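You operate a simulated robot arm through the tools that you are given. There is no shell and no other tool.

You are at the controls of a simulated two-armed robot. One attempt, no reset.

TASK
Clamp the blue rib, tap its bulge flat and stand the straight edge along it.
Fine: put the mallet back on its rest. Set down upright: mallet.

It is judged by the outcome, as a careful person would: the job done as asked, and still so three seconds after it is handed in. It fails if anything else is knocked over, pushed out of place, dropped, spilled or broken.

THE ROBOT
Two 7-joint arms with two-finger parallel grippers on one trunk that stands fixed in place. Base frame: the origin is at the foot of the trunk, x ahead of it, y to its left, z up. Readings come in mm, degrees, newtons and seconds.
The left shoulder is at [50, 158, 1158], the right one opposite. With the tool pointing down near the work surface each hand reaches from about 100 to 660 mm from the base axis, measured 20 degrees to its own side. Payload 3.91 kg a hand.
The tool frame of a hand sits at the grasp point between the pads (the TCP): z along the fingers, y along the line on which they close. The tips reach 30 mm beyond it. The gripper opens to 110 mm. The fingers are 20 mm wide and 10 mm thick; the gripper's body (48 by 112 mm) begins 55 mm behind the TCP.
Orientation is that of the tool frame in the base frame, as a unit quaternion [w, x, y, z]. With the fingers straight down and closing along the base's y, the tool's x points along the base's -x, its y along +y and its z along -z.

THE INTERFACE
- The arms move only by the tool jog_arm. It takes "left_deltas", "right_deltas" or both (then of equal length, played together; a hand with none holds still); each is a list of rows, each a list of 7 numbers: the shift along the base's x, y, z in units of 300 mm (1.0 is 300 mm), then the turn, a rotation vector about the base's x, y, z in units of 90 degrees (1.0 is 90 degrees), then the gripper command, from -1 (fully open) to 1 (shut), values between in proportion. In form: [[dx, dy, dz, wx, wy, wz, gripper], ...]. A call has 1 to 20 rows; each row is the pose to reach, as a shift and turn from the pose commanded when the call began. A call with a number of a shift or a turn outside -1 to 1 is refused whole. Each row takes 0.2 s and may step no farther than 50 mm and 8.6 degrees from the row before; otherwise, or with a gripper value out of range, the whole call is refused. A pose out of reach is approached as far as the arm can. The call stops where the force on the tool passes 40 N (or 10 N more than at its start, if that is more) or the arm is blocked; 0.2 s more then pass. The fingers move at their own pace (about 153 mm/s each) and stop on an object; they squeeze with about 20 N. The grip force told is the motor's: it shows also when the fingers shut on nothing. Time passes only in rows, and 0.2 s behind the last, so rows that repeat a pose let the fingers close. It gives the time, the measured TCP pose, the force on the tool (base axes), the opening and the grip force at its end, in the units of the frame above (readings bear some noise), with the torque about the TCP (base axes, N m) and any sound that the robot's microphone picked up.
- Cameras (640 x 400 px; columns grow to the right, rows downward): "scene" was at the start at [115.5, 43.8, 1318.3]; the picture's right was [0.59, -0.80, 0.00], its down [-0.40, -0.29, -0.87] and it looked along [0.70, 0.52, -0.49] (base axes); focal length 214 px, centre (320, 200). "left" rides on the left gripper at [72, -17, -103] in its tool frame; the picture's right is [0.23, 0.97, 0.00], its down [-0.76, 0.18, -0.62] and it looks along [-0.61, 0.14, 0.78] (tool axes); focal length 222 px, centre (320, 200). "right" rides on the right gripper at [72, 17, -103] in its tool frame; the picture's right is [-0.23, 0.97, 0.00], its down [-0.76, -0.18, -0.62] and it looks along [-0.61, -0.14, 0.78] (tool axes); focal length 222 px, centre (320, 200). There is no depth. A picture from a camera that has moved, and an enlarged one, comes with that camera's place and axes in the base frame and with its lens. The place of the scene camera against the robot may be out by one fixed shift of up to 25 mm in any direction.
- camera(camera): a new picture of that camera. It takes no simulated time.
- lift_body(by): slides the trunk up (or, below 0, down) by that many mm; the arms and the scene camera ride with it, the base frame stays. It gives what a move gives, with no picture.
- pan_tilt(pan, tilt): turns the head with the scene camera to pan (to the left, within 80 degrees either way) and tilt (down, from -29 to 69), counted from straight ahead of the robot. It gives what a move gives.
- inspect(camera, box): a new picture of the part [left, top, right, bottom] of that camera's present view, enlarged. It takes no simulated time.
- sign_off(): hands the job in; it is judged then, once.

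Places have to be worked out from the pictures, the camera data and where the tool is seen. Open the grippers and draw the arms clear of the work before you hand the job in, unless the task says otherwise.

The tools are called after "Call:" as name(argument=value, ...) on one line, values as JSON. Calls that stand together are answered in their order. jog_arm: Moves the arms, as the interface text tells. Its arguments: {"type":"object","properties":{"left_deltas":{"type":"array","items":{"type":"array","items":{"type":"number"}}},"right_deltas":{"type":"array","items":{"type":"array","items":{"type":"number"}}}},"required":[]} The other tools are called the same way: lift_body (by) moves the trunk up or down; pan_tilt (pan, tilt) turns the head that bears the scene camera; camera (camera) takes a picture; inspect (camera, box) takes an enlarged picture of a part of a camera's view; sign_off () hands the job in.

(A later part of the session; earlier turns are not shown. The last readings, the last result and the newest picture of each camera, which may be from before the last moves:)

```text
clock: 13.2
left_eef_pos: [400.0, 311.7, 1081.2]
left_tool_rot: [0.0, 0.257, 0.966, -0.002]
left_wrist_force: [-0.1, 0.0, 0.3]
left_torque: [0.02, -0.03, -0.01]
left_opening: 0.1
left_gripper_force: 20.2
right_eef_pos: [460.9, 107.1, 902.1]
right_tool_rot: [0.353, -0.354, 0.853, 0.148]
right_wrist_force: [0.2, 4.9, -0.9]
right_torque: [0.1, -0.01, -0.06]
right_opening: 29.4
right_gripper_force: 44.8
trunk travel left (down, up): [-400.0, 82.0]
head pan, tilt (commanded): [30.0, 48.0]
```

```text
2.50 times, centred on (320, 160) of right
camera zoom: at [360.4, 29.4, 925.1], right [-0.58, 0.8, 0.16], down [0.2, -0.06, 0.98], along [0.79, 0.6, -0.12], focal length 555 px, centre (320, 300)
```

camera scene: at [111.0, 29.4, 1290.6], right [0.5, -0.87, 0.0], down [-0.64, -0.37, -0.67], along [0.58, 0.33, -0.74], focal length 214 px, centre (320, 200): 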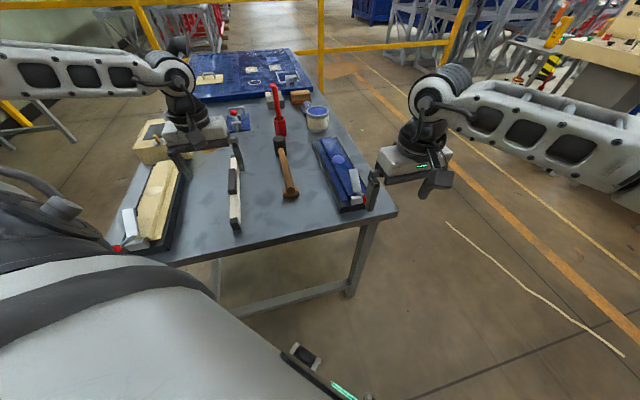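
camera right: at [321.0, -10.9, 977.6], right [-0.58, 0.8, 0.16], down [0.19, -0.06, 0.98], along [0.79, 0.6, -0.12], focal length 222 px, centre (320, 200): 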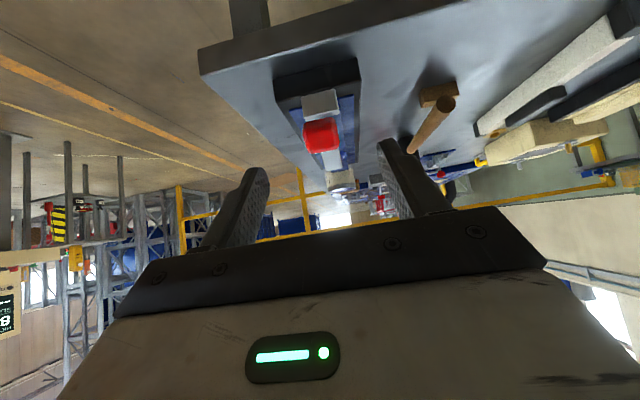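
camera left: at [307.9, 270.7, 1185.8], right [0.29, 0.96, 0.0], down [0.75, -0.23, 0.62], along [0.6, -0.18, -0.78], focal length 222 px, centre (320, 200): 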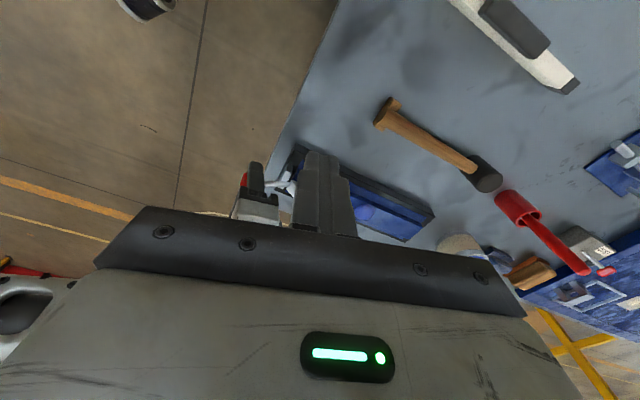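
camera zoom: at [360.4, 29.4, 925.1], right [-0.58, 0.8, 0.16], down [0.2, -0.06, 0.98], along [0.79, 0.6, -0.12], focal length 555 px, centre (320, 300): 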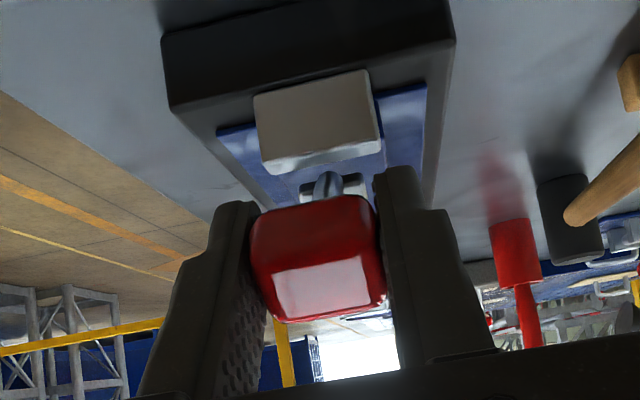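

Held squarely with the fingers along the rod; junction computed at (506, 152, 861), radius about 74 mm. I swing the lever forward along that arc by 18°, turning the hand with it.

Call:
jog_arm(right_deltas=[[0.0052, 0.0052, 0.0107, -0.0236, 0.0236, 0, 1], [0.0104, 0.0104, 0.0213, -0.0471, 0.0471, 0, 1], [0.0164, 0.0164, 0.031, -0.0707, 0.0707, 0, 1], [0.0224, 0.0224, 0.0407, -0.0943, 0.0943, 0, 1], [0.029, 0.029, 0.0495, -0.1179, 0.1179, 0, 1], [0.0356, 0.0356, 0.0583, -0.1414, 0.1414, 0, 1]])

Call:
inspect(camera="left", box=[160, 100, 360, 220])

```text
clock: 14.6
left_eef_pos: [400.8, 312.9, 1081.9]
left_tool_rot: [0.0, 0.257, 0.966, -0.001]
left_wrist_force: [0.3, 0.6, -0.5]
left_torque: [-0.02, -0.02, 0.0]
left_opening: 0.0
left_gripper_force: 20.0
right_eef_pos: [472.3, 118.6, 921.3]
right_tool_rot: [0.216, -0.372, 0.898, 0.089]
right_wrist_force: [0.4, 10.5, 3.5]
right_torque: [0.31, -0.53, -0.21]
right_opening: 29.8
right_gripper_force: 45.3
trunk travel left (down, up): [-400.0, 82.0]
head pan, tilt (commanded): [30.0, 48.0]
```

```text
3.20 times, centred on (260, 160) of left
camera zoom: at [328.1, 334.8, 1184.9], right [0.29, 0.96, 0.0], down [0.75, -0.22, 0.62], along [0.6, -0.18, -0.78], focal length 711 px, centre (512, 328)
```

zoom: 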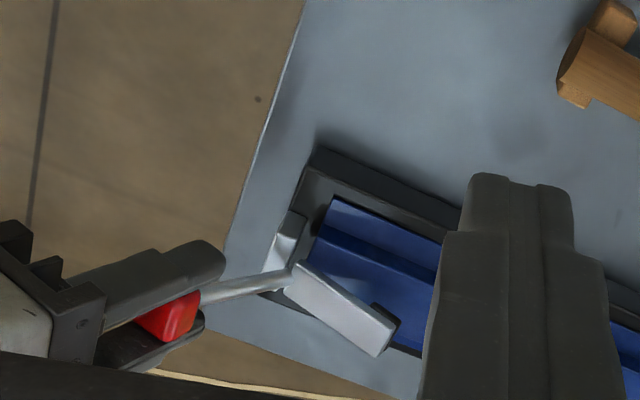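

The bar is coming down with only ~10 N of load. I continue the arc by another 18°.

Call:
jog_arm(right_deltas=[[0.0073, 0.0073, 0.0079, -0.0236, 0.0236, 0, 1], [0.0146, 0.0146, 0.0157, -0.0471, 0.0471, 0, 1], [0.0224, 0.0224, 0.0224, -0.0707, 0.0707, 0, 1], [0.0302, 0.0302, 0.029, -0.0943, 0.0943, 0, 1], [0.0385, 0.0385, 0.0345, -0.1179, 0.1179, 0, 1], [0.0467, 0.0467, 0.04, -0.1414, 0.1414, 0, 1]])

Call:
inspect(camera="left", box=[160, 100, 360, 220])

```text
clock: 16.0
left_eef_pos: [399.0, 311.0, 1081.7]
left_tool_rot: [0.0, 0.256, 0.967, 0.0]
left_wrist_force: [-0.1, 0.1, -0.4]
left_torque: [-0.01, 0.03, 0.02]
left_opening: 0.0
left_gripper_force: 20.2
right_eef_pos: [485.7, 133.3, 933.4]
right_tool_rot: [0.075, -0.381, 0.921, 0.031]
right_wrist_force: [4.1, 6.2, 18.2]
right_torque: [0.67, -0.76, 0.14]
right_opening: 29.8
right_gripper_force: 44.7
trunk travel left (down, up): [-400.0, 82.0]
head pan, tilt (commanded): [30.0, 48.0]
```

```text
3.20 times, centred on (260, 160) of left
camera zoom: at [327.4, 334.2, 1185.6], right [0.29, 0.96, 0.0], down [0.75, -0.22, 0.62], along [0.6, -0.18, -0.78], focal length 711 px, centre (512, 328)
```

zoom: 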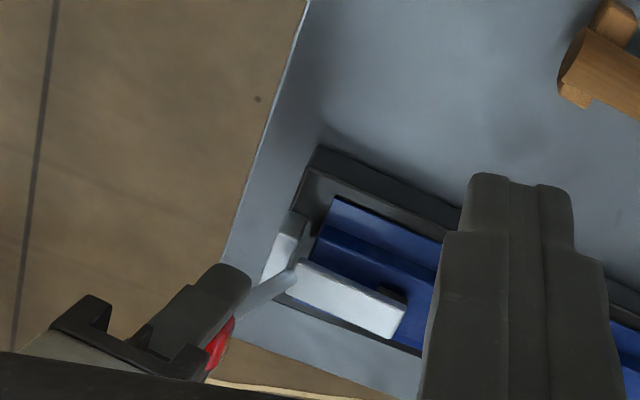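

Bar nearly down; an 18 N upward push says my arc is slightly low. I continue 8° more with a little more height and less turn.

Call:
jog_arm(right_deltas=[[0.0058, 0.0058, 0.007, -0.0125, 0.0125, 0, 1], [0.0115, 0.0115, 0.0127, -0.025, 0.025, 0, 1], [0.0173, 0.0173, 0.015, -0.0375, 0.0375, 0, 1], [0.0231, 0.0231, 0.0173, -0.05, 0.05, 0, 1]])

Call:
inspect(camera="left", box=[220, 120, 320, 220])

Call:
inspect(camera="scene", box=[280, 120, 420, 240])

```text
clock: 17.0
left_eef_pos: [400.1, 311.3, 1082.1]
left_tool_rot: [0.001, 0.258, 0.966, 0.0]
left_wrist_force: [0.5, 0.0, 0.8]
left_torque: [0.01, 0.03, 0.01]
left_opening: 0.0
left_gripper_force: 19.8
right_eef_pos: [491.3, 136.1, 934.9]
right_tool_rot: [0.018, -0.382, 0.924, 0.008]
right_wrist_force: [-11.0, -6.0, -2.1]
right_torque: [0.57, -0.98, -0.1]
right_opening: 29.9
right_gripper_force: 44.9
trunk travel left (down, up): [-400.0, 82.0]
head pan, tilt (commanded): [30.0, 48.0]
```

```text
4.00 times, centred on (270, 170) of left
camera zoom: at [327.6, 333.3, 1185.5], right [0.29, 0.96, 0.0], down [0.75, -0.22, 0.62], along [0.6, -0.18, -0.78], focal length 888 px, centre (520, 320)
```

zoom: 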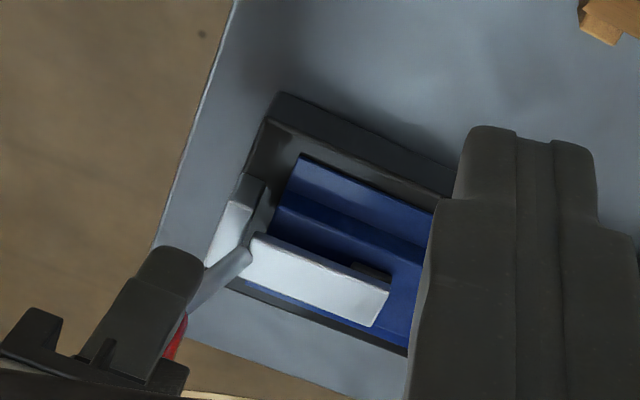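

```text
3.33 times, centred on (350, 180) of scene
camera zoom: at [109.9, 28.6, 1290.6], right [0.5, -0.87, 0.0], down [-0.64, -0.37, -0.67], along [0.58, 0.34, -0.74], focal length 715 px, centre (220, 267)
```

zoom: 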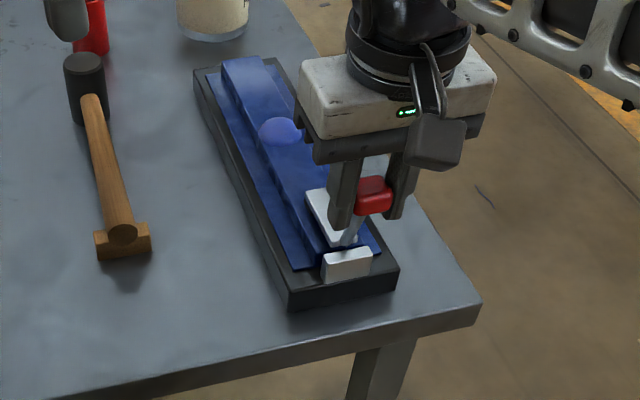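

The bar looks almost level with its pad close to the rib. I push it home a little further, watching for the force rise that marks contact.

Call:
jog_arm(right_deltas=[[0.005, 0.005, 0.002, -0.012, 0.012, 0, 1], [0.01, 0.01, 0.004, -0.024, 0.024, 0, 1], [0.015, 0.015, 0.0055, -0.036, 0.036, 0, 1], [0.02, 0.02, 0.007, -0.048, 0.048, 0, 1]])

Call:
inspect(camera="left", box=[220, 120, 320, 220])

Call:
inspect(camera="scene", box=[280, 120, 420, 240])

```text
clock: 17.9
left_eef_pos: [401.0, 310.8, 1081.0]
left_tool_rot: [0.0, 0.258, 0.966, -0.001]
left_wrist_force: [-0.7, -0.4, -0.4]
left_torque: [0.03, -0.01, 0.0]
left_opening: 0.2
left_gripper_force: 19.6
right_eef_pos: [492.5, 139.1, 937.7]
right_tool_rot: [-0.017, -0.39, 0.92, 0.008]
right_wrist_force: [-1.6, 8.9, -4.9]
right_torque: [-0.03, -0.53, -0.99]
right_opening: 30.2
right_gripper_force: 44.7
right hand out of reach, approached as far as the arm can: row 3, 4
trunk travel left (down, up): [-400.0, 82.0]
head pan, tilt (commanded): [30.0, 48.0]
stopped in row 4 (right hand): the force on the tool passed its limit at 48 N (the readings are from after the stop); the commanded pose is now the measured one
```

```text
4.00 times, centred on (270, 170) of left
camera zoom: at [329.0, 333.9, 1185.1], right [0.29, 0.96, 0.0], down [0.75, -0.22, 0.62], along [0.6, -0.18, -0.78], focal length 888 px, centre (520, 320)
```

zoom: 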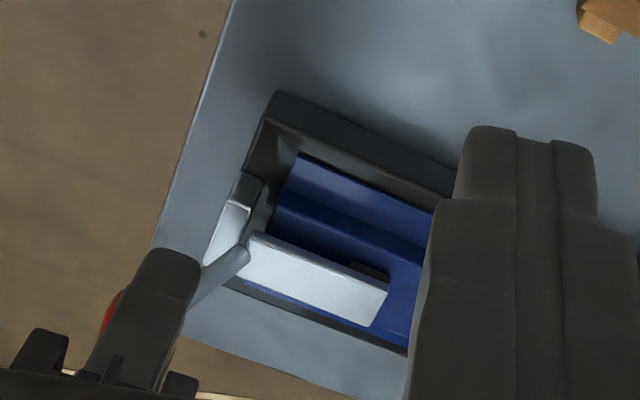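

```text
3.33 times, centred on (350, 180) of scene
camera zoom: at [111.4, 29.3, 1290.8], right [0.5, -0.87, 0.0], down [-0.64, -0.37, -0.67], along [0.58, 0.33, -0.74], focal length 715 px, centre (220, 267)
```

zoom: 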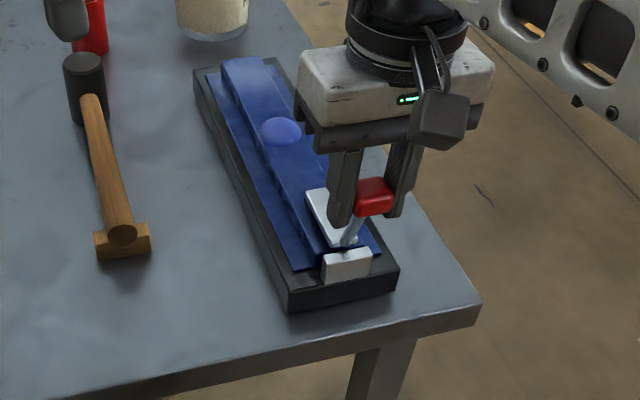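

The push reached 48 N and the bar did not move further, so the pad may be down. I open the right fingers a little to see whether the lever stays.

Call:
jog_arm(right_deltas=[[0, 0, 0, 0, 0, 0, 0.1], [0, 0, 0, 0, 0, 0, 0.1]])

Call:
inspect(camera="left", box=[220, 120, 320, 220])

Call:
inspect(camera="scene", box=[280, 120, 420, 240])

Call:
camera(camera="right")

```text
clock: 18.5
left_eef_pos: [399.9, 311.4, 1082.0]
left_tool_rot: [0.001, 0.258, 0.966, 0.0]
left_wrist_force: [-0.5, 0.2, 0.1]
left_torque: [0.04, 0.02, -0.01]
left_opening: 0.0
left_gripper_force: 20.3
right_eef_pos: [492.7, 135.9, 937.8]
right_tool_rot: [-0.017, -0.389, 0.921, 0.004]
right_wrist_force: [-0.3, 0.5, -0.4]
right_torque: [0.01, -0.01, 0.02]
right_opening: 49.4
right_gripper_force: 0.1
trunk travel left (down, up): [-400.0, 82.0]
head pan, tilt (commanded): [30.0, 48.0]
```

```text
4.00 times, centred on (270, 170) of left
camera zoom: at [328.4, 333.9, 1185.2], right [0.29, 0.96, 0.0], down [0.75, -0.22, 0.62], along [0.6, -0.18, -0.78], focal length 888 px, centre (520, 320)
```

zoom: 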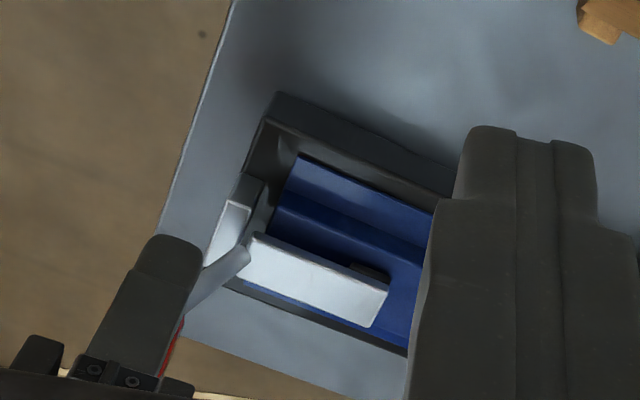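

```text
3.33 times, centred on (350, 180) of scene
camera zoom: at [110.8, 29.2, 1290.7], right [0.5, -0.87, 0.0], down [-0.64, -0.37, -0.67], along [0.58, 0.33, -0.74], focal length 715 px, centre (220, 267)
```

zoom: 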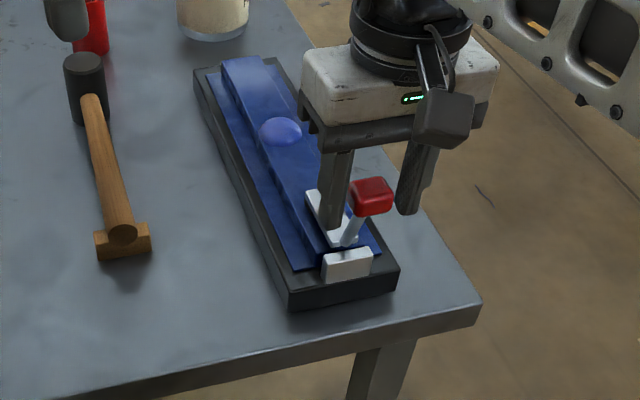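

```text
taken
camera right: at [433.8, 94.3, 1043.1], right [-0.54, 0.84, 0.02], down [0.68, 0.43, 0.6], along [0.5, 0.34, -0.8], focal length 222 px, centre (320, 200)
```

right: 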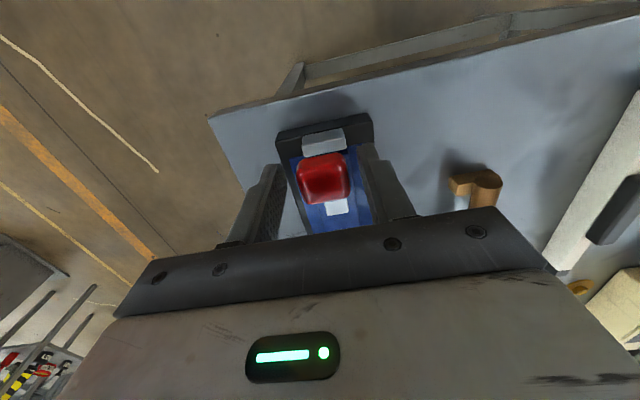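

The lever stays down on its own with the right fingers open. I lift the right hand straight up off the knob and draw it back to the right.

Call:
jog_arm(right_deltas=[[0, 0, 0.1, 0, 0, 0, 0.0], [0, 0, 0.22, 0, 0, 0, -0.1], [-0.01, -0.01, 0.36, 0, 0, 0, -0.2], [-0.08, -0.1, 0.45, 0, 0, 0, -0.2], [-0.16, -0.2, 0.52, 0, 0, 0, -0.2], [-0.24, -0.32, 0.58, 0, 0, 0, -0.2], [-0.32, -0.44, 0.62, 0, 0, 0, -0.2]])

Call:
inspect(camera="left", box=[200, 110, 320, 220])

Call:
inspect(camera="scene", box=[280, 120, 400, 230])

Call:
camera(camera="right")

```text
clock: 20.1
left_eef_pos: [401.2, 312.0, 1081.2]
left_tool_rot: [0.001, 0.258, 0.966, 0.001]
left_wrist_force: [0.1, -1.0, -0.7]
left_torque: [0.02, 0.03, -0.04]
left_opening: 0.0
left_gripper_force: 19.9
right_eef_pos: [395.2, 3.7, 1122.8]
right_tool_rot: [-0.017, -0.39, 0.921, 0.006]
right_wrist_force: [0.0, 0.2, 0.4]
right_torque: [0.01, -0.01, -0.01]
right_opening: 65.9
right_gripper_force: 0.0
trunk travel left (down, up): [-400.0, 82.0]
head pan, tilt (commanded): [30.0, 48.0]
```

```text
3.64 times, centred on (260, 165) of left
camera zoom: at [328.3, 333.5, 1185.4], right [0.29, 0.96, 0.0], down [0.75, -0.22, 0.62], along [0.6, -0.18, -0.78], focal length 808 px, centre (538, 327)
```

zoom: 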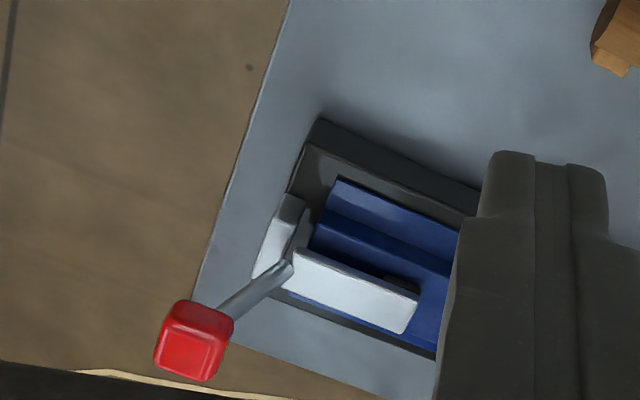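

```text
3.64 times, centred on (340, 175) of scene
camera zoom: at [110.7, 28.9, 1290.7], right [0.5, -0.87, 0.0], down [-0.64, -0.37, -0.67], along [0.58, 0.34, -0.74], focal length 780 px, centre (247, 291)
```

zoom: 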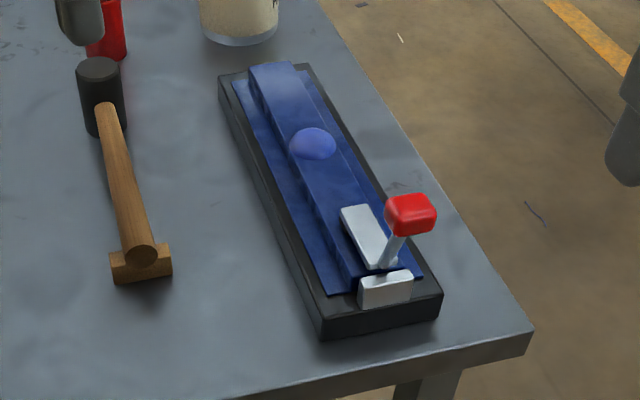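

```text
taken
camera right: at [336.0, -38.2, 1229.0], right [-0.54, 0.84, 0.02], down [0.68, 0.43, 0.6], along [0.5, 0.34, -0.8], focal length 222 px, centre (320, 200)
```

right: 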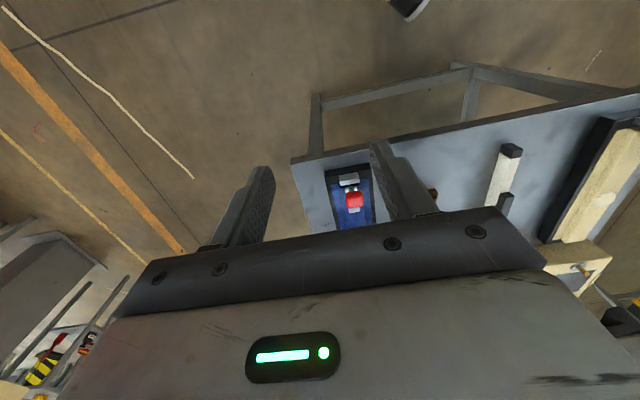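

Bar level at z≈859 and holding: the rib is clamped. Next, the mallet: I turn the left hand back to 45° yaw and hover over its handle around (500, 388).

Call:
jog_arm(left_deltas=[[0.037, 0.028, -0.05, 0, 0, 0.0926, -0.1], [0.074, 0.056, -0.1, 0, 0, 0.185, -0.1], [0.111, 0.084, -0.15, 0, 0, 0.278, -0.1], [0.148, 0.112, -0.2, 0, 0, 0.37, -0.1], [0.185, 0.14, -0.25, 0, 0, 0.463, -0.1], [0.222, 0.168, -0.3, 0, 0, 0.555, -0.1], [0.26, 0.196, -0.36, 0, 0, 0.648, -0.1], [0.296, 0.224, -0.42, 0, 0, 0.74, -0.1], [0.333, 0.253, -0.47, 0, 0, 0.833, -0.1]])

Call:
camera(camera="left")

Call:
camera(camera="scene")

```text
clock: 22.1
left_eef_pos: [500.6, 389.1, 938.9]
left_tool_rot: [0.001, -0.385, 0.923, 0.0]
left_wrist_force: [0.5, 0.0, 0.4]
left_torque: [-0.03, 0.03, 0.01]
left_opening: 60.5
left_gripper_force: 0.0
right_eef_pos: [396.4, 3.7, 1123.2]
right_tool_rot: [-0.018, -0.39, 0.921, 0.006]
right_wrist_force: [0.4, -0.5, 0.1]
right_torque: [-0.01, 0.01, -0.03]
right_opening: 66.1
right_gripper_force: 0.0
trunk travel left (down, up): [-400.0, 82.0]
head pan, tilt (commanded): [30.0, 48.0]
```

```text
taken
camera left: at [460.0, 325.9, 1043.4], right [-0.85, 0.52, 0.0], down [0.41, 0.67, 0.62], along [0.33, 0.53, -0.78], focal length 222 px, centre (320, 200)
```

left: 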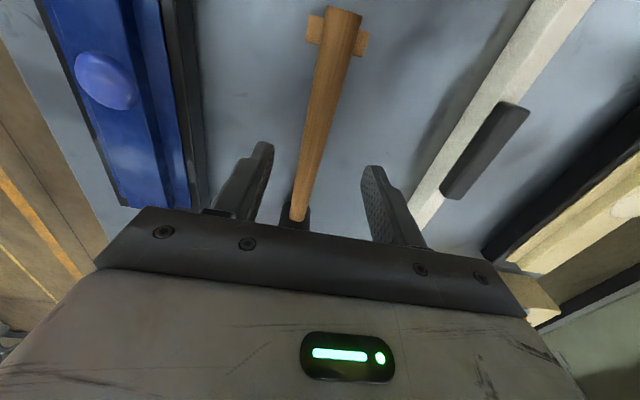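

```text
taken
camera scene: at [111.0, 29.4, 1290.6], right [0.5, -0.87, 0.0], down [-0.64, -0.37, -0.67], along [0.58, 0.33, -0.74], focal length 214 px, centre (320, 200)
```

scene: 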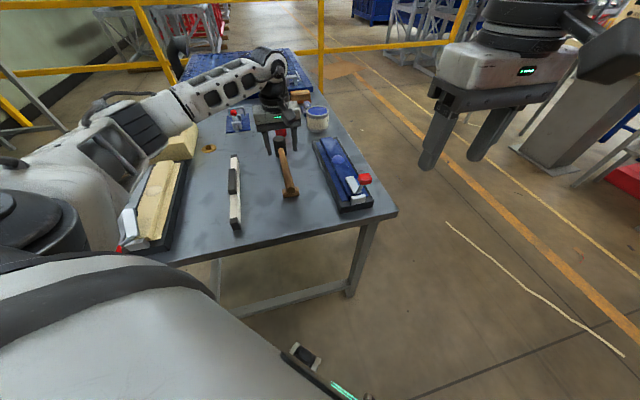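

The handle runs parallel to the hand's forward axis (45.3°), its end near (445, 330). I zoom in on the mallet from the left and scene cameras before choosing the grip point.

Call:
inspect(camera="left", box=[240, 0, 400, 240])

Call:
inspect(camera="scene", box=[250, 110, 320, 210])

Call:
inspect(camera="left", box=[20, 0, 240, 220])

```text
1.67 times, centred on (320, 120) of left
camera zoom: at [460.0, 325.9, 1043.4], right [-0.85, 0.52, 0.0], down [0.41, 0.67, 0.62], along [0.33, 0.53, -0.78], focal length 370 px, centre (320, 333)
```

zoom: 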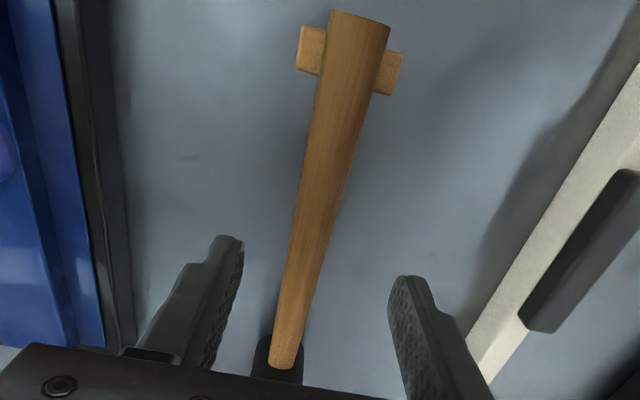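

```text
4.00 times, centred on (285, 160) of scene
camera zoom: at [111.0, 29.4, 1290.6], right [0.5, -0.87, 0.0], down [-0.64, -0.37, -0.67], along [0.58, 0.33, -0.74], focal length 858 px, centre (460, 360)
```

zoom: 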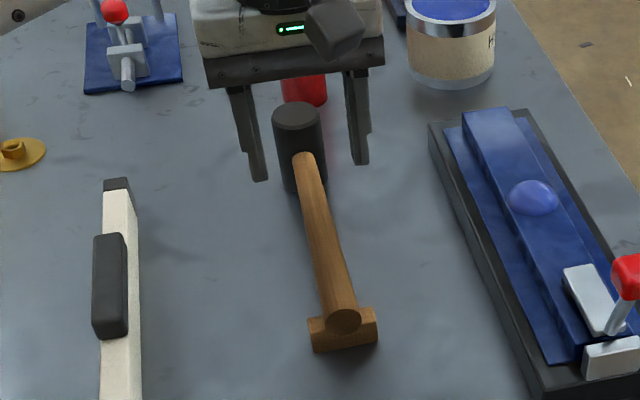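

```text
1.82 times, centred on (130, 110) of left
camera zoom: at [460.0, 325.9, 1043.4], right [-0.85, 0.52, 0.0], down [0.41, 0.67, 0.62], along [0.33, 0.53, -0.78], focal length 404 px, centre (666, 364)
```

zoom: 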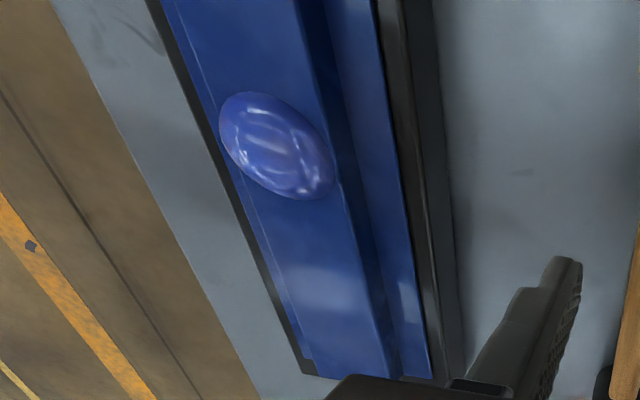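

I judge the bulge at about (620, 268, 854). I'll grip the mallet handle about 165 mm from its end, near (561, 447), with the hand tilted 20° outward for reach, so first a hover there at z≈890.

Call:
jog_arm(left_deltas=[[0.067, 0.065, -0.04, 0.05, -0.05, 0, -0.1], [0.134, 0.13, -0.08, 0.105, -0.104, 0, -0.1], [0.2013, 0.194, -0.12, 0.158, -0.156, 0, -0.1], [0.2013, 0.194, -0.163, 0.158, -0.156, 0, -0.1]])

Call:
camera(camera="left")

Call:
inspect(camera="scene", box=[230, 100, 340, 210])

```text
clock: 23.1
left_eef_pos: [559.5, 445.5, 892.6]
left_tool_rot: [0.162, -0.377, 0.909, 0.068]
left_wrist_force: [0.5, -0.1, -0.2]
left_torque: [-0.02, 0.02, 0.0]
left_opening: 60.5
left_gripper_force: 0.1
right_eef_pos: [395.8, 4.8, 1122.3]
right_tool_rot: [-0.018, -0.391, 0.92, 0.006]
right_wrist_force: [0.4, -0.1, 0.5]
right_torque: [-0.03, 0.01, -0.03]
right_opening: 65.9
right_gripper_force: 0.1
trunk travel left (down, up): [-400.0, 82.0]
head pan, tilt (commanded): [30.0, 48.0]
```

```text
taken
camera left: at [498.5, 361.4, 964.9], right [-0.84, 0.54, -0.08], down [0.23, 0.48, 0.85], along [0.49, 0.69, -0.52], focal length 222 px, centre (320, 200)
```

left: 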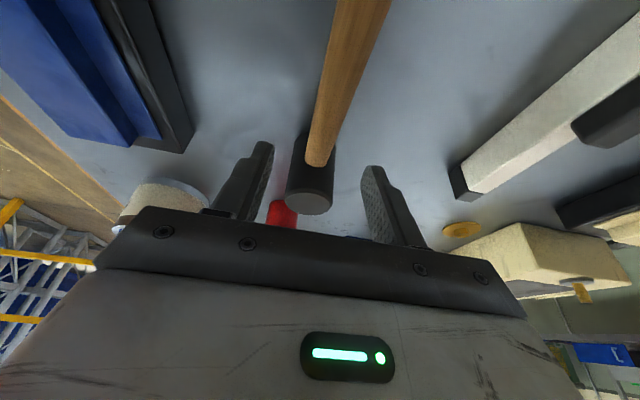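

```text
3.64 times, centred on (285, 155) of scene
camera zoom: at [110.9, 29.4, 1290.7], right [0.5, -0.87, 0.0], down [-0.64, -0.37, -0.67], along [0.58, 0.33, -0.74], focal length 780 px, centre (447, 364)
```

zoom: 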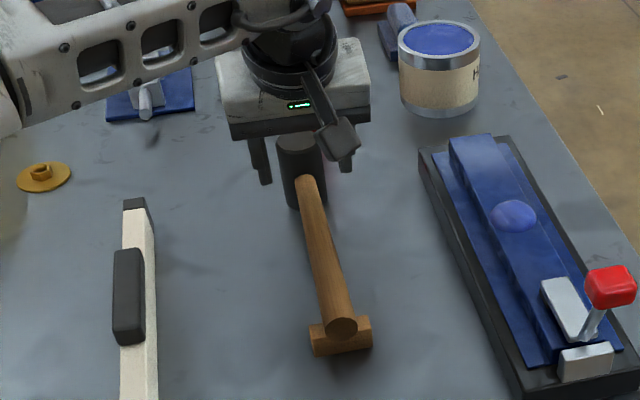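

The handle passes centrally between the fingers (col ≈322 at its depth) and the table top looks to be at z≈805. I descend vertically to TCP z≈842.

Call:
jog_arm(left_deltas=[[0, 0, -0.06, 0, 0, 0, -0.1], [0, 0, -0.12, 0, 0, 0, -0.1], [0, 0, -0.15, 0, 0, 0, -0.1], [0, 0, -0.168, 0, 0, 0, -0.1]])

Call:
camera(camera="left")

Call:
inspect(camera="scene", box=[230, 100, 340, 210])

```text
clock: 24.1
left_eef_pos: [559.3, 445.8, 838.4]
left_tool_rot: [0.16, -0.378, 0.909, 0.067]
left_wrist_force: [0.4, -0.6, 0.2]
left_torque: [0.0, 0.01, 0.05]
left_opening: 60.6
left_gripper_force: 0.1
right_eef_pos: [395.6, 3.8, 1123.6]
right_tool_rot: [-0.017, -0.391, 0.92, 0.005]
right_wrist_force: [0.6, -0.3, -0.1]
right_torque: [0.0, 0.0, -0.02]
right_opening: 66.2
right_gripper_force: 0.0
trunk travel left (down, up): [-400.0, 82.0]
head pan, tilt (commanded): [30.0, 48.0]
```

```text
taken
camera left: at [498.9, 361.8, 912.4], right [-0.84, 0.54, -0.08], down [0.23, 0.48, 0.85], along [0.49, 0.69, -0.53], focal length 222 px, centre (320, 200)
```

left: 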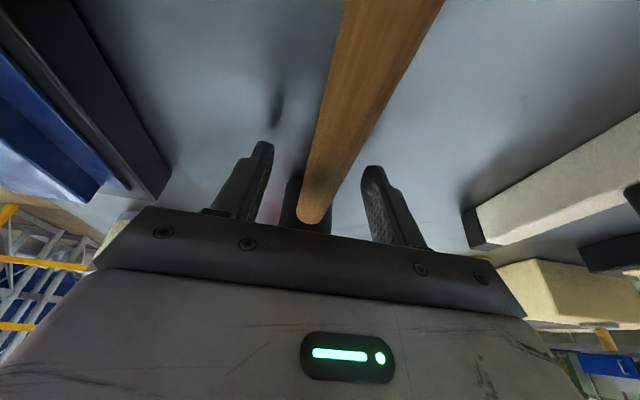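

```text
3.64 times, centred on (285, 155) of scene
camera zoom: at [110.9, 29.3, 1290.6], right [0.5, -0.87, 0.0], down [-0.64, -0.37, -0.67], along [0.58, 0.33, -0.74], focal length 780 px, centre (447, 364)
```

zoom: 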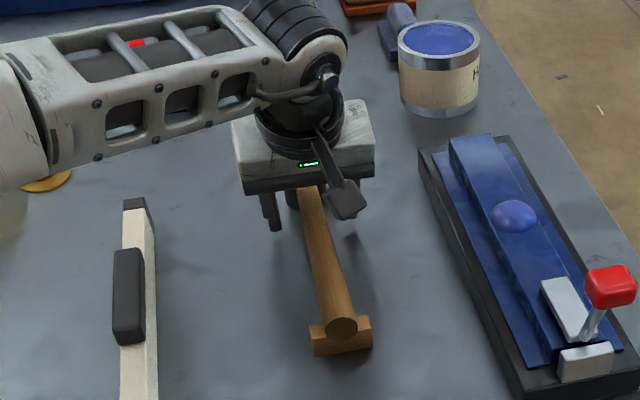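

No contact yet and the handle sits between the pads. I ease down a few millimetres more in small steps, watching for table contact.

Call:
jog_arm(left_deltas=[[0, 0, -0.005, 0, 0, 0, -0.1], [0, 0, -0.01, 0, 0, 0, -0.1], [0, 0, -0.015, 0, 0, 0, -0.1]])

Call:
inspect(camera="left", box=[200, 80, 440, 240])

```text
clock: 24.9
left_eef_pos: [559.6, 446.7, 836.3]
left_tool_rot: [0.161, -0.379, 0.909, 0.068]
left_wrist_force: [-0.8, -0.5, -0.5]
left_torque: [0.01, 0.02, 0.01]
left_opening: 60.4
left_gripper_force: 0.1
right_eef_pos: [396.4, 4.1, 1122.9]
right_tool_rot: [-0.018, -0.391, 0.92, 0.006]
right_wrist_force: [0.9, -0.7, -0.5]
right_torque: [-0.03, -0.01, -0.04]
right_opening: 66.0
right_gripper_force: 0.1
trunk travel left (down, up): [-400.0, 82.0]
head pan, tilt (commanded): [30.0, 48.0]
```

```text
2.50 times, centred on (320, 160) of left
camera zoom: at [498.7, 361.5, 909.0], right [-0.84, 0.54, -0.08], down [0.23, 0.48, 0.85], along [0.49, 0.69, -0.53], focal length 555 px, centre (320, 300)
```

zoom: 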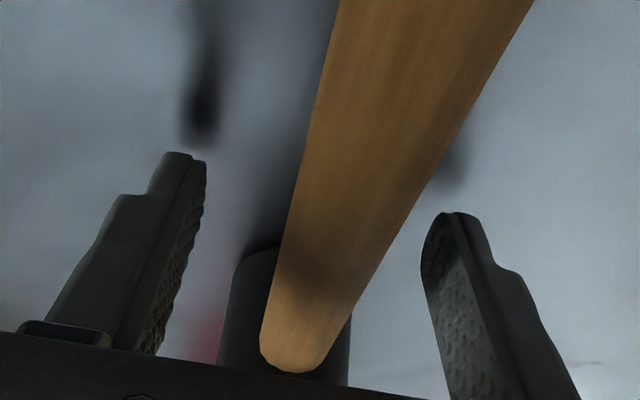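

Still clear of the table with small gaps under the tips. I close the left gripper on the handle.

Call:
jog_arm(left_deltas=[[0, 0, 0, 0, 0, 0, 1], [0, 0, 0, 0, 0, 0, 1], [0, 0, 0, 0, 0, 0, 1]])

Call:
inspect(camera="left", box=[200, 80, 440, 240])

Call:
inspect(camera="scene", box=[230, 100, 340, 210])

```text
clock: 25.7
left_eef_pos: [560.2, 446.4, 834.9]
left_tool_rot: [0.16, -0.378, 0.909, 0.068]
left_wrist_force: [-1.6, 2.2, 0.7]
left_torque: [-0.14, 0.18, -0.03]
left_opening: 23.8
left_gripper_force: 20.4
right_eef_pos: [394.6, 4.1, 1122.9]
right_tool_rot: [-0.017, -0.39, 0.921, 0.005]
right_wrist_force: [0.3, -0.4, -0.6]
right_torque: [0.05, 0.02, -0.02]
right_opening: 66.0
right_gripper_force: 0.1
trunk travel left (down, up): [-400.0, 82.0]
head pan, tilt (commanded): [30.0, 48.0]
```

```text
2.50 times, centred on (320, 160) of left
camera zoom: at [498.5, 361.7, 909.1], right [-0.84, 0.54, -0.08], down [0.23, 0.48, 0.85], along [0.49, 0.69, -0.53], focal length 555 px, centre (320, 300)
```

zoom: 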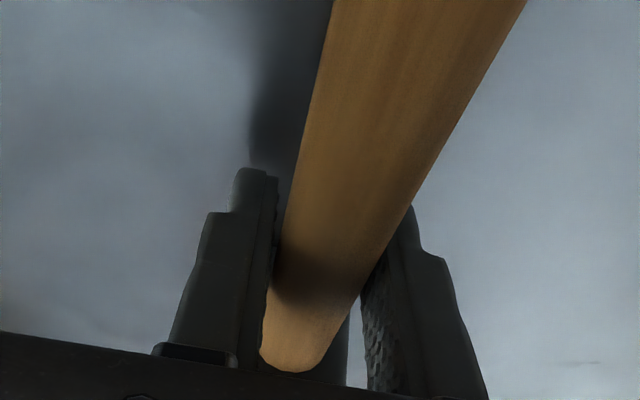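

```text
3.64 times, centred on (285, 155) of scene
camera zoom: at [110.7, 29.4, 1290.7], right [0.5, -0.87, 0.0], down [-0.64, -0.37, -0.67], along [0.58, 0.33, -0.74], focal length 780 px, centre (447, 364)
```

zoom: 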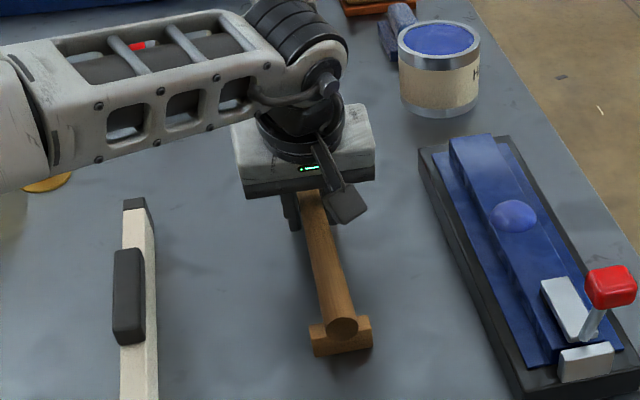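

Gripped at 23.8 mm; grasp pose recorded as (560, 446.4, 835). I test-lift by 20 mm and check that the mallet comes level.

Call:
jog_arm(left_deltas=[[0, 0, 0.02, 0, 0, 0, 1], [0, 0, 0.045, 0, 0, 0, 1], [0, 0, 0.07, 0, 0, 0, 1]])

Call:
inspect(camera="scene", box=[230, 100, 340, 210])

Call:
inspect(camera="left", box=[200, 80, 440, 240])

```text
clock: 26.5
left_eef_pos: [560.3, 446.2, 856.2]
left_tool_rot: [0.159, -0.378, 0.91, 0.068]
left_wrist_force: [0.6, -0.4, -3.7]
left_torque: [-0.04, 0.06, -0.01]
left_opening: 23.5
left_gripper_force: 20.2
right_eef_pos: [395.5, 4.4, 1122.9]
right_tool_rot: [-0.018, -0.39, 0.921, 0.005]
right_wrist_force: [-0.7, -0.1, 0.4]
right_torque: [-0.02, 0.04, 0.01]
right_opening: 66.1
right_gripper_force: 0.1
trunk travel left (down, up): [-400.0, 82.0]
head pan, tilt (commanded): [30.0, 48.0]
```

```text
3.64 times, centred on (285, 155) of scene
camera zoom: at [111.1, 29.6, 1290.6], right [0.5, -0.87, 0.0], down [-0.64, -0.37, -0.67], along [0.58, 0.33, -0.74], focal length 780 px, centre (447, 364)
```

zoom: 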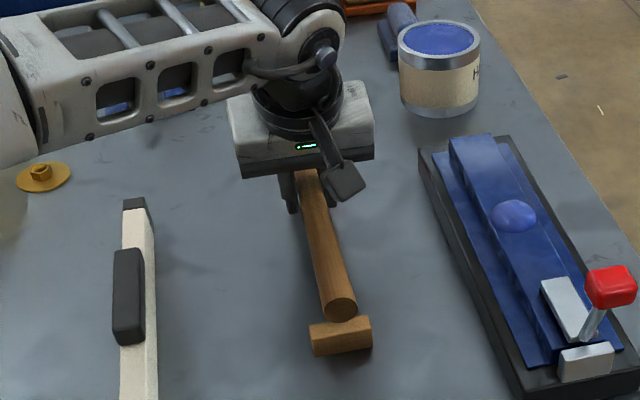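

```text
2.50 times, centred on (320, 160) of left
camera zoom: at [499.5, 361.4, 929.2], right [-0.84, 0.54, -0.08], down [0.23, 0.48, 0.85], along [0.49, 0.69, -0.53], focal length 555 px, centre (320, 300)
```

zoom: 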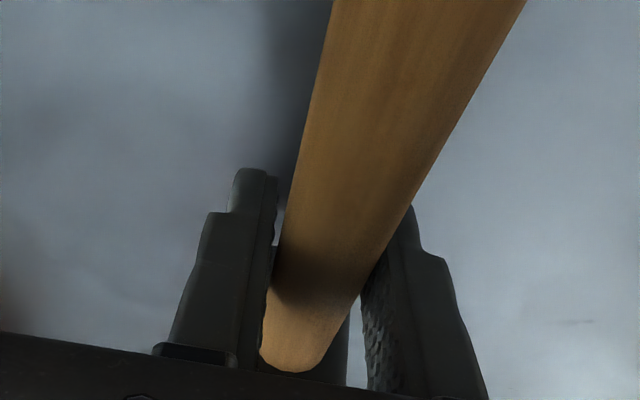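

The mallet lifts cleanly (3.7 N, no droop). To keep the handle clear of the clamp knob I raise it 90 mm and swing it to yaw 0, bringing the head above the bulge at about (620, 268).

Call:
jog_arm(left_deltas=[[0, 0, 0.1, 0, 0, 0, 1], [0, 0, 0.2, 0, 0, 0, 1], [0, 0, 0.3, 0, 0, 0, 1], [-0.007, -0.099, 0.3, 0, 0, -0.0839, 1], [-0.014, -0.198, 0.3, 0, 0, -0.1678, 1], [-0.021, -0.297, 0.3, 0, 0, -0.2517, 1], [-0.029, -0.396, 0.3, 0, 0, -0.3356, 1], [-0.036, -0.495, 0.3, 0, 0, -0.4194, 1], [-0.043, -0.593, 0.3, 0, 0, -0.5033, 1]])

Call:
camera(camera="left")

Call:
inspect(camera="scene", box=[270, 90, 400, 220])

Call:
camera(camera="right")

```text
clock: 28.5
left_eef_pos: [546.3, 270.0, 948.5]
left_tool_rot: [0.174, 0.002, 0.985, -0.001]
left_wrist_force: [-0.5, -0.7, -4.1]
left_torque: [-0.04, 0.07, 0.0]
left_opening: 23.9
left_gripper_force: 19.9
right_eef_pos: [396.0, 4.7, 1123.1]
right_tool_rot: [-0.018, -0.39, 0.921, 0.006]
right_wrist_force: [0.0, -0.2, 0.1]
right_torque: [0.0, -0.01, -0.02]
right_opening: 66.1
right_gripper_force: 0.1
trunk travel left (down, up): [-400.0, 82.0]
head pan, tilt (commanded): [30.0, 48.0]
```

```text
taken
camera left: at [443.0, 253.5, 1020.2], right [-0.21, 0.98, -0.08], down [0.5, 0.17, 0.85], along [0.84, 0.14, -0.53], focal length 222 px, centre (320, 200)
```

left: 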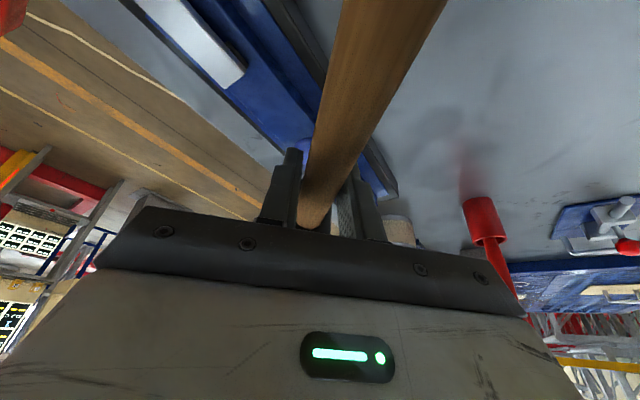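

```text
3.08 times, centred on (335, 155) of scene
camera zoom: at [111.2, 29.3, 1290.6], right [0.5, -0.87, 0.0], down [-0.64, -0.37, -0.67], along [0.58, 0.33, -0.74], focal length 660 px, centre (274, 338)
```

zoom: 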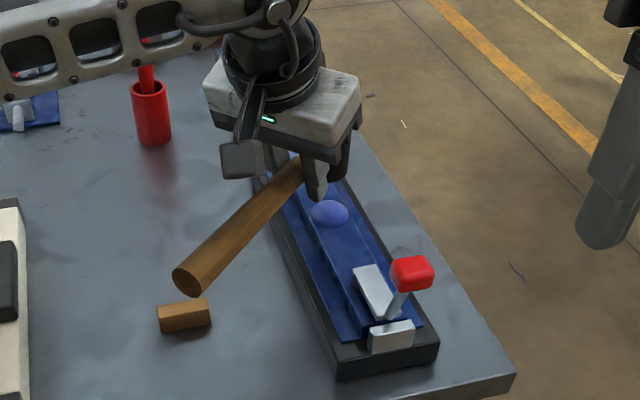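

```text
taken
camera right: at [336.9, -37.3, 1228.4], right [-0.54, 0.84, 0.02], down [0.68, 0.43, 0.6], along [0.49, 0.34, -0.8], focal length 222 px, centre (320, 200)
```

right: 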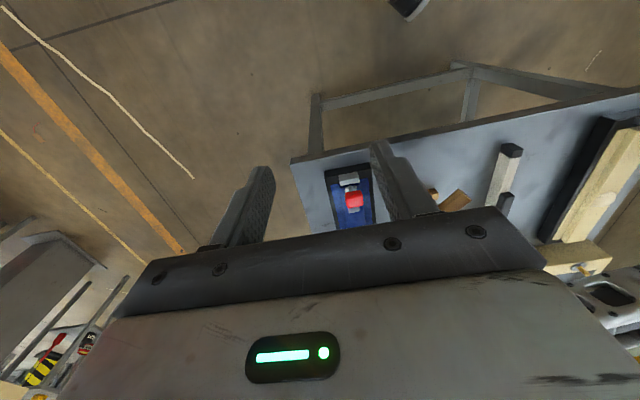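

The head should be over the bulge at (619, 270). I lower towards it: head face to about 15 mm above the bulge's top.

Call:
jog_arm(left_deltas=[[0.0, -0.004, -0.05, 0, 0, 0, 1], [0.0, -0.004, -0.1, 0, 0, 0, 1], [0.0, -0.004, -0.14, 0, 0, 0, 1]])

Call:
inspect(camera="scene", box=[290, 100, 390, 200])

Call:
inspect(camera="left", box=[200, 80, 440, 240])

```text
clock: 29.3
left_eef_pos: [546.5, 265.4, 905.2]
left_tool_rot: [0.175, 0.002, 0.985, 0.0]
left_wrist_force: [-0.3, -0.5, -4.0]
left_torque: [0.02, 0.1, 0.01]
left_opening: 23.8
left_gripper_force: 20.2
right_eef_pos: [395.9, 4.6, 1122.7]
right_tool_rot: [-0.018, -0.391, 0.92, 0.006]
right_wrist_force: [0.0, 1.1, -0.4]
right_torque: [0.01, -0.02, 0.0]
right_opening: 66.0
right_gripper_force: 0.1
trunk travel left (down, up): [-400.0, 82.0]
head pan, tilt (commanded): [30.0, 48.0]
```

```text
4.00 times, centred on (340, 150) of scene
camera zoom: at [111.3, 29.5, 1290.6], right [0.5, -0.87, 0.0], down [-0.64, -0.37, -0.67], along [0.58, 0.33, -0.74], focal length 858 px, centre (240, 400)
```

zoom: 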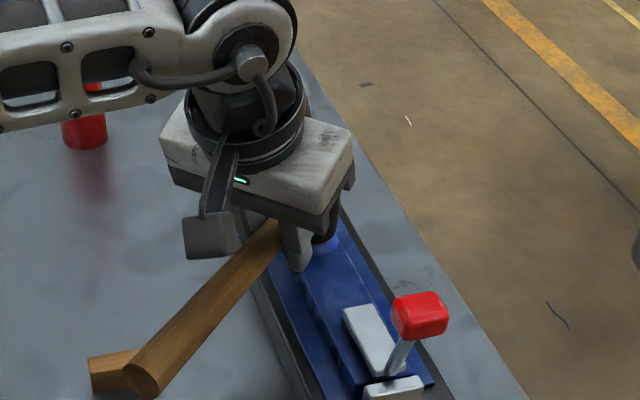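

```text
2.50 times, centred on (320, 160) of left
camera zoom: at [444.2, 249.4, 977.7], right [-0.21, 0.97, -0.08], down [0.5, 0.18, 0.85], along [0.84, 0.14, -0.53], focal length 555 px, centre (320, 300)
```

zoom: 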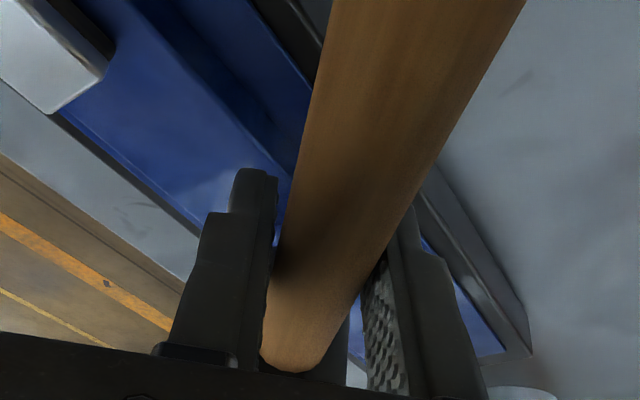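

The scene view shows the black head just over the bulge. I descend slowly in small rows to find first contact.

Call:
jog_arm(left_deltas=[[0, 0.004, -0.01, 0, 0, 0, 1], [0, 0.004, -0.02, 0, 0, 0, 1], [0, 0.004, -0.03, 0, 0, 0, 1], [0, 0.004, -0.04, 0, 0, 0, 1]])

Call:
inspect(camera="scene", box=[290, 100, 390, 200])

```text
clock: 30.3
left_eef_pos: [548.1, 267.2, 896.8]
left_tool_rot: [0.178, 0.002, 0.984, 0.0]
left_wrist_force: [-5.4, -0.2, 7.3]
left_torque: [0.04, -0.53, 0.08]
left_opening: 23.7
left_gripper_force: 20.2
right_eef_pos: [394.7, 2.7, 1124.0]
right_tool_rot: [-0.016, -0.39, 0.92, 0.006]
right_wrist_force: [0.7, 0.4, -1.2]
right_torque: [-0.04, 0.03, 0.0]
right_opening: 66.2
right_gripper_force: 0.1
trunk travel left (down, up): [-400.0, 82.0]
head pan, tilt (commanded): [30.0, 48.0]
```

```text
4.00 times, centred on (340, 150) of scene
camera zoom: at [109.6, 29.1, 1291.0], right [0.5, -0.87, 0.0], down [-0.64, -0.37, -0.67], along [0.58, 0.33, -0.74], focal length 858 px, centre (240, 400)
```

zoom: 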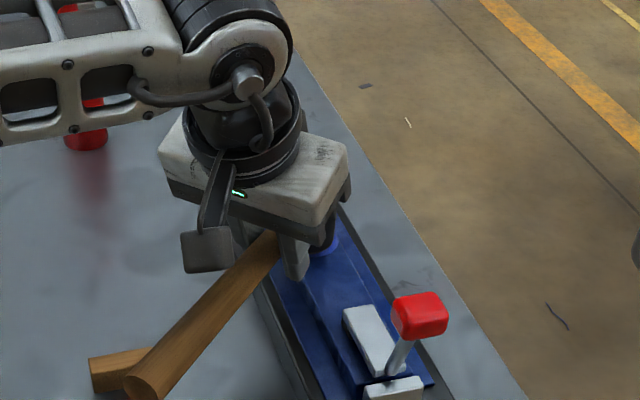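

Contact found with the head at TCP z≈897 (bulge top about 866). Now a proper tap: raise 33 mm and strike down quickly.

Call:
jog_arm(left_deltas=[[0, 0, 0.06, 0, 0, 0, 1], [0, 0, 0.12, 0, 0, 0, 1], [0, 0, 0.12, 0, 0, 0, 1], [0, 0, -0.02, 0, 0, 0, 1], [0, 0, 0.1, 0, 0, 0, 1]])

Call:
inspect(camera="scene", box=[290, 100, 390, 200])

Call:
inspect(camera="left", box=[200, 80, 440, 240])

```text
clock: 31.5
left_eef_pos: [545.6, 265.5, 923.5]
left_tool_rot: [0.173, 0.001, 0.985, 0.0]
left_wrist_force: [-0.1, 0.0, -4.3]
left_torque: [0.01, 0.07, 0.01]
left_opening: 23.5
left_gripper_force: 20.1
right_eef_pos: [395.7, 4.2, 1123.8]
right_tool_rot: [-0.018, -0.39, 0.92, 0.006]
right_wrist_force: [0.0, 0.2, 0.6]
right_torque: [-0.01, 0.01, -0.01]
right_opening: 65.8
right_gripper_force: 0.1
trunk travel left (down, up): [-400.0, 82.0]
head pan, tilt (commanded): [30.0, 48.0]
```

```text
4.00 times, centred on (340, 150) of scene
camera zoom: at [110.8, 29.2, 1290.7], right [0.5, -0.87, 0.0], down [-0.64, -0.37, -0.67], along [0.58, 0.33, -0.74], focal length 858 px, centre (240, 400)
```

zoom: 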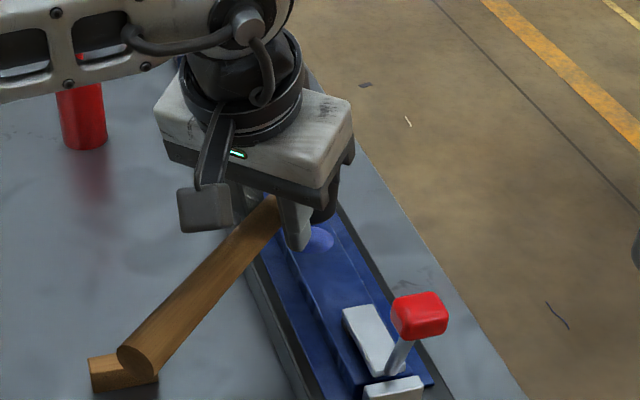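

```text
2.50 times, centred on (320, 160) of left
camera zoom: at [442.9, 250.8, 996.3], right [-0.21, 0.97, -0.08], down [0.5, 0.18, 0.85], along [0.84, 0.14, -0.53], focal length 555 px, centre (320, 300)
```

zoom: 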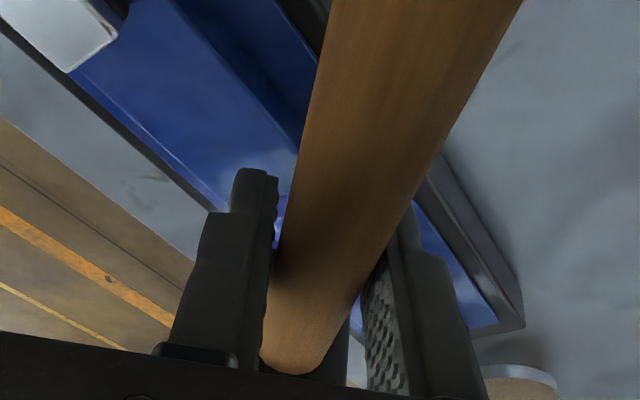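

The mallet stayed steady in the grip. I strike again, a little faster and commanded deeper, then raise.

Call:
jog_arm(left_deltas=[[0, 0.003, 0.01, 0, 0, 0, 1], [0, 0.003, -0.14, 0, 0, 0, 1], [0, 0.003, 0.0, 0, 0, 0, 1]])

Call:
inspect(camera="scene", box=[290, 100, 390, 200])

```text
clock: 32.3
left_eef_pos: [548.0, 269.1, 924.3]
left_tool_rot: [0.174, 0.002, 0.985, -0.001]
left_wrist_force: [-0.9, 0.1, -4.2]
left_torque: [0.0, 0.05, 0.01]
left_opening: 23.7
left_gripper_force: 19.7
right_eef_pos: [395.5, 3.8, 1123.4]
right_tool_rot: [-0.018, -0.39, 0.921, 0.005]
right_wrist_force: [0.2, 0.5, 0.5]
right_torque: [-0.01, -0.01, 0.03]
right_opening: 66.1
right_gripper_force: 0.1
trunk travel left (down, up): [-400.0, 82.0]
head pan, tilt (commanded): [30.0, 48.0]
```

```text
4.00 times, centred on (340, 150) of scene
camera zoom: at [110.8, 29.2, 1290.7], right [0.5, -0.87, 0.0], down [-0.64, -0.37, -0.67], along [0.58, 0.33, -0.74], focal length 858 px, centre (240, 400)
```

zoom: 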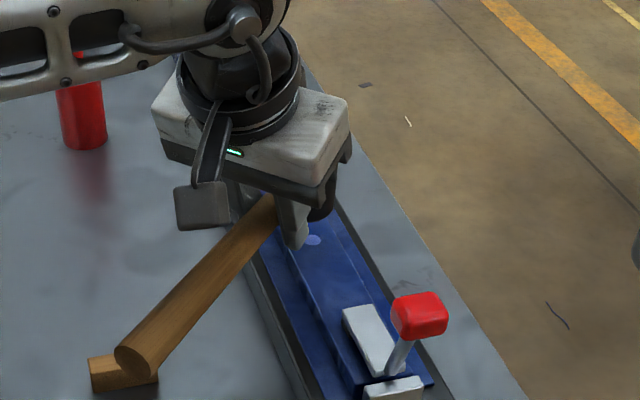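

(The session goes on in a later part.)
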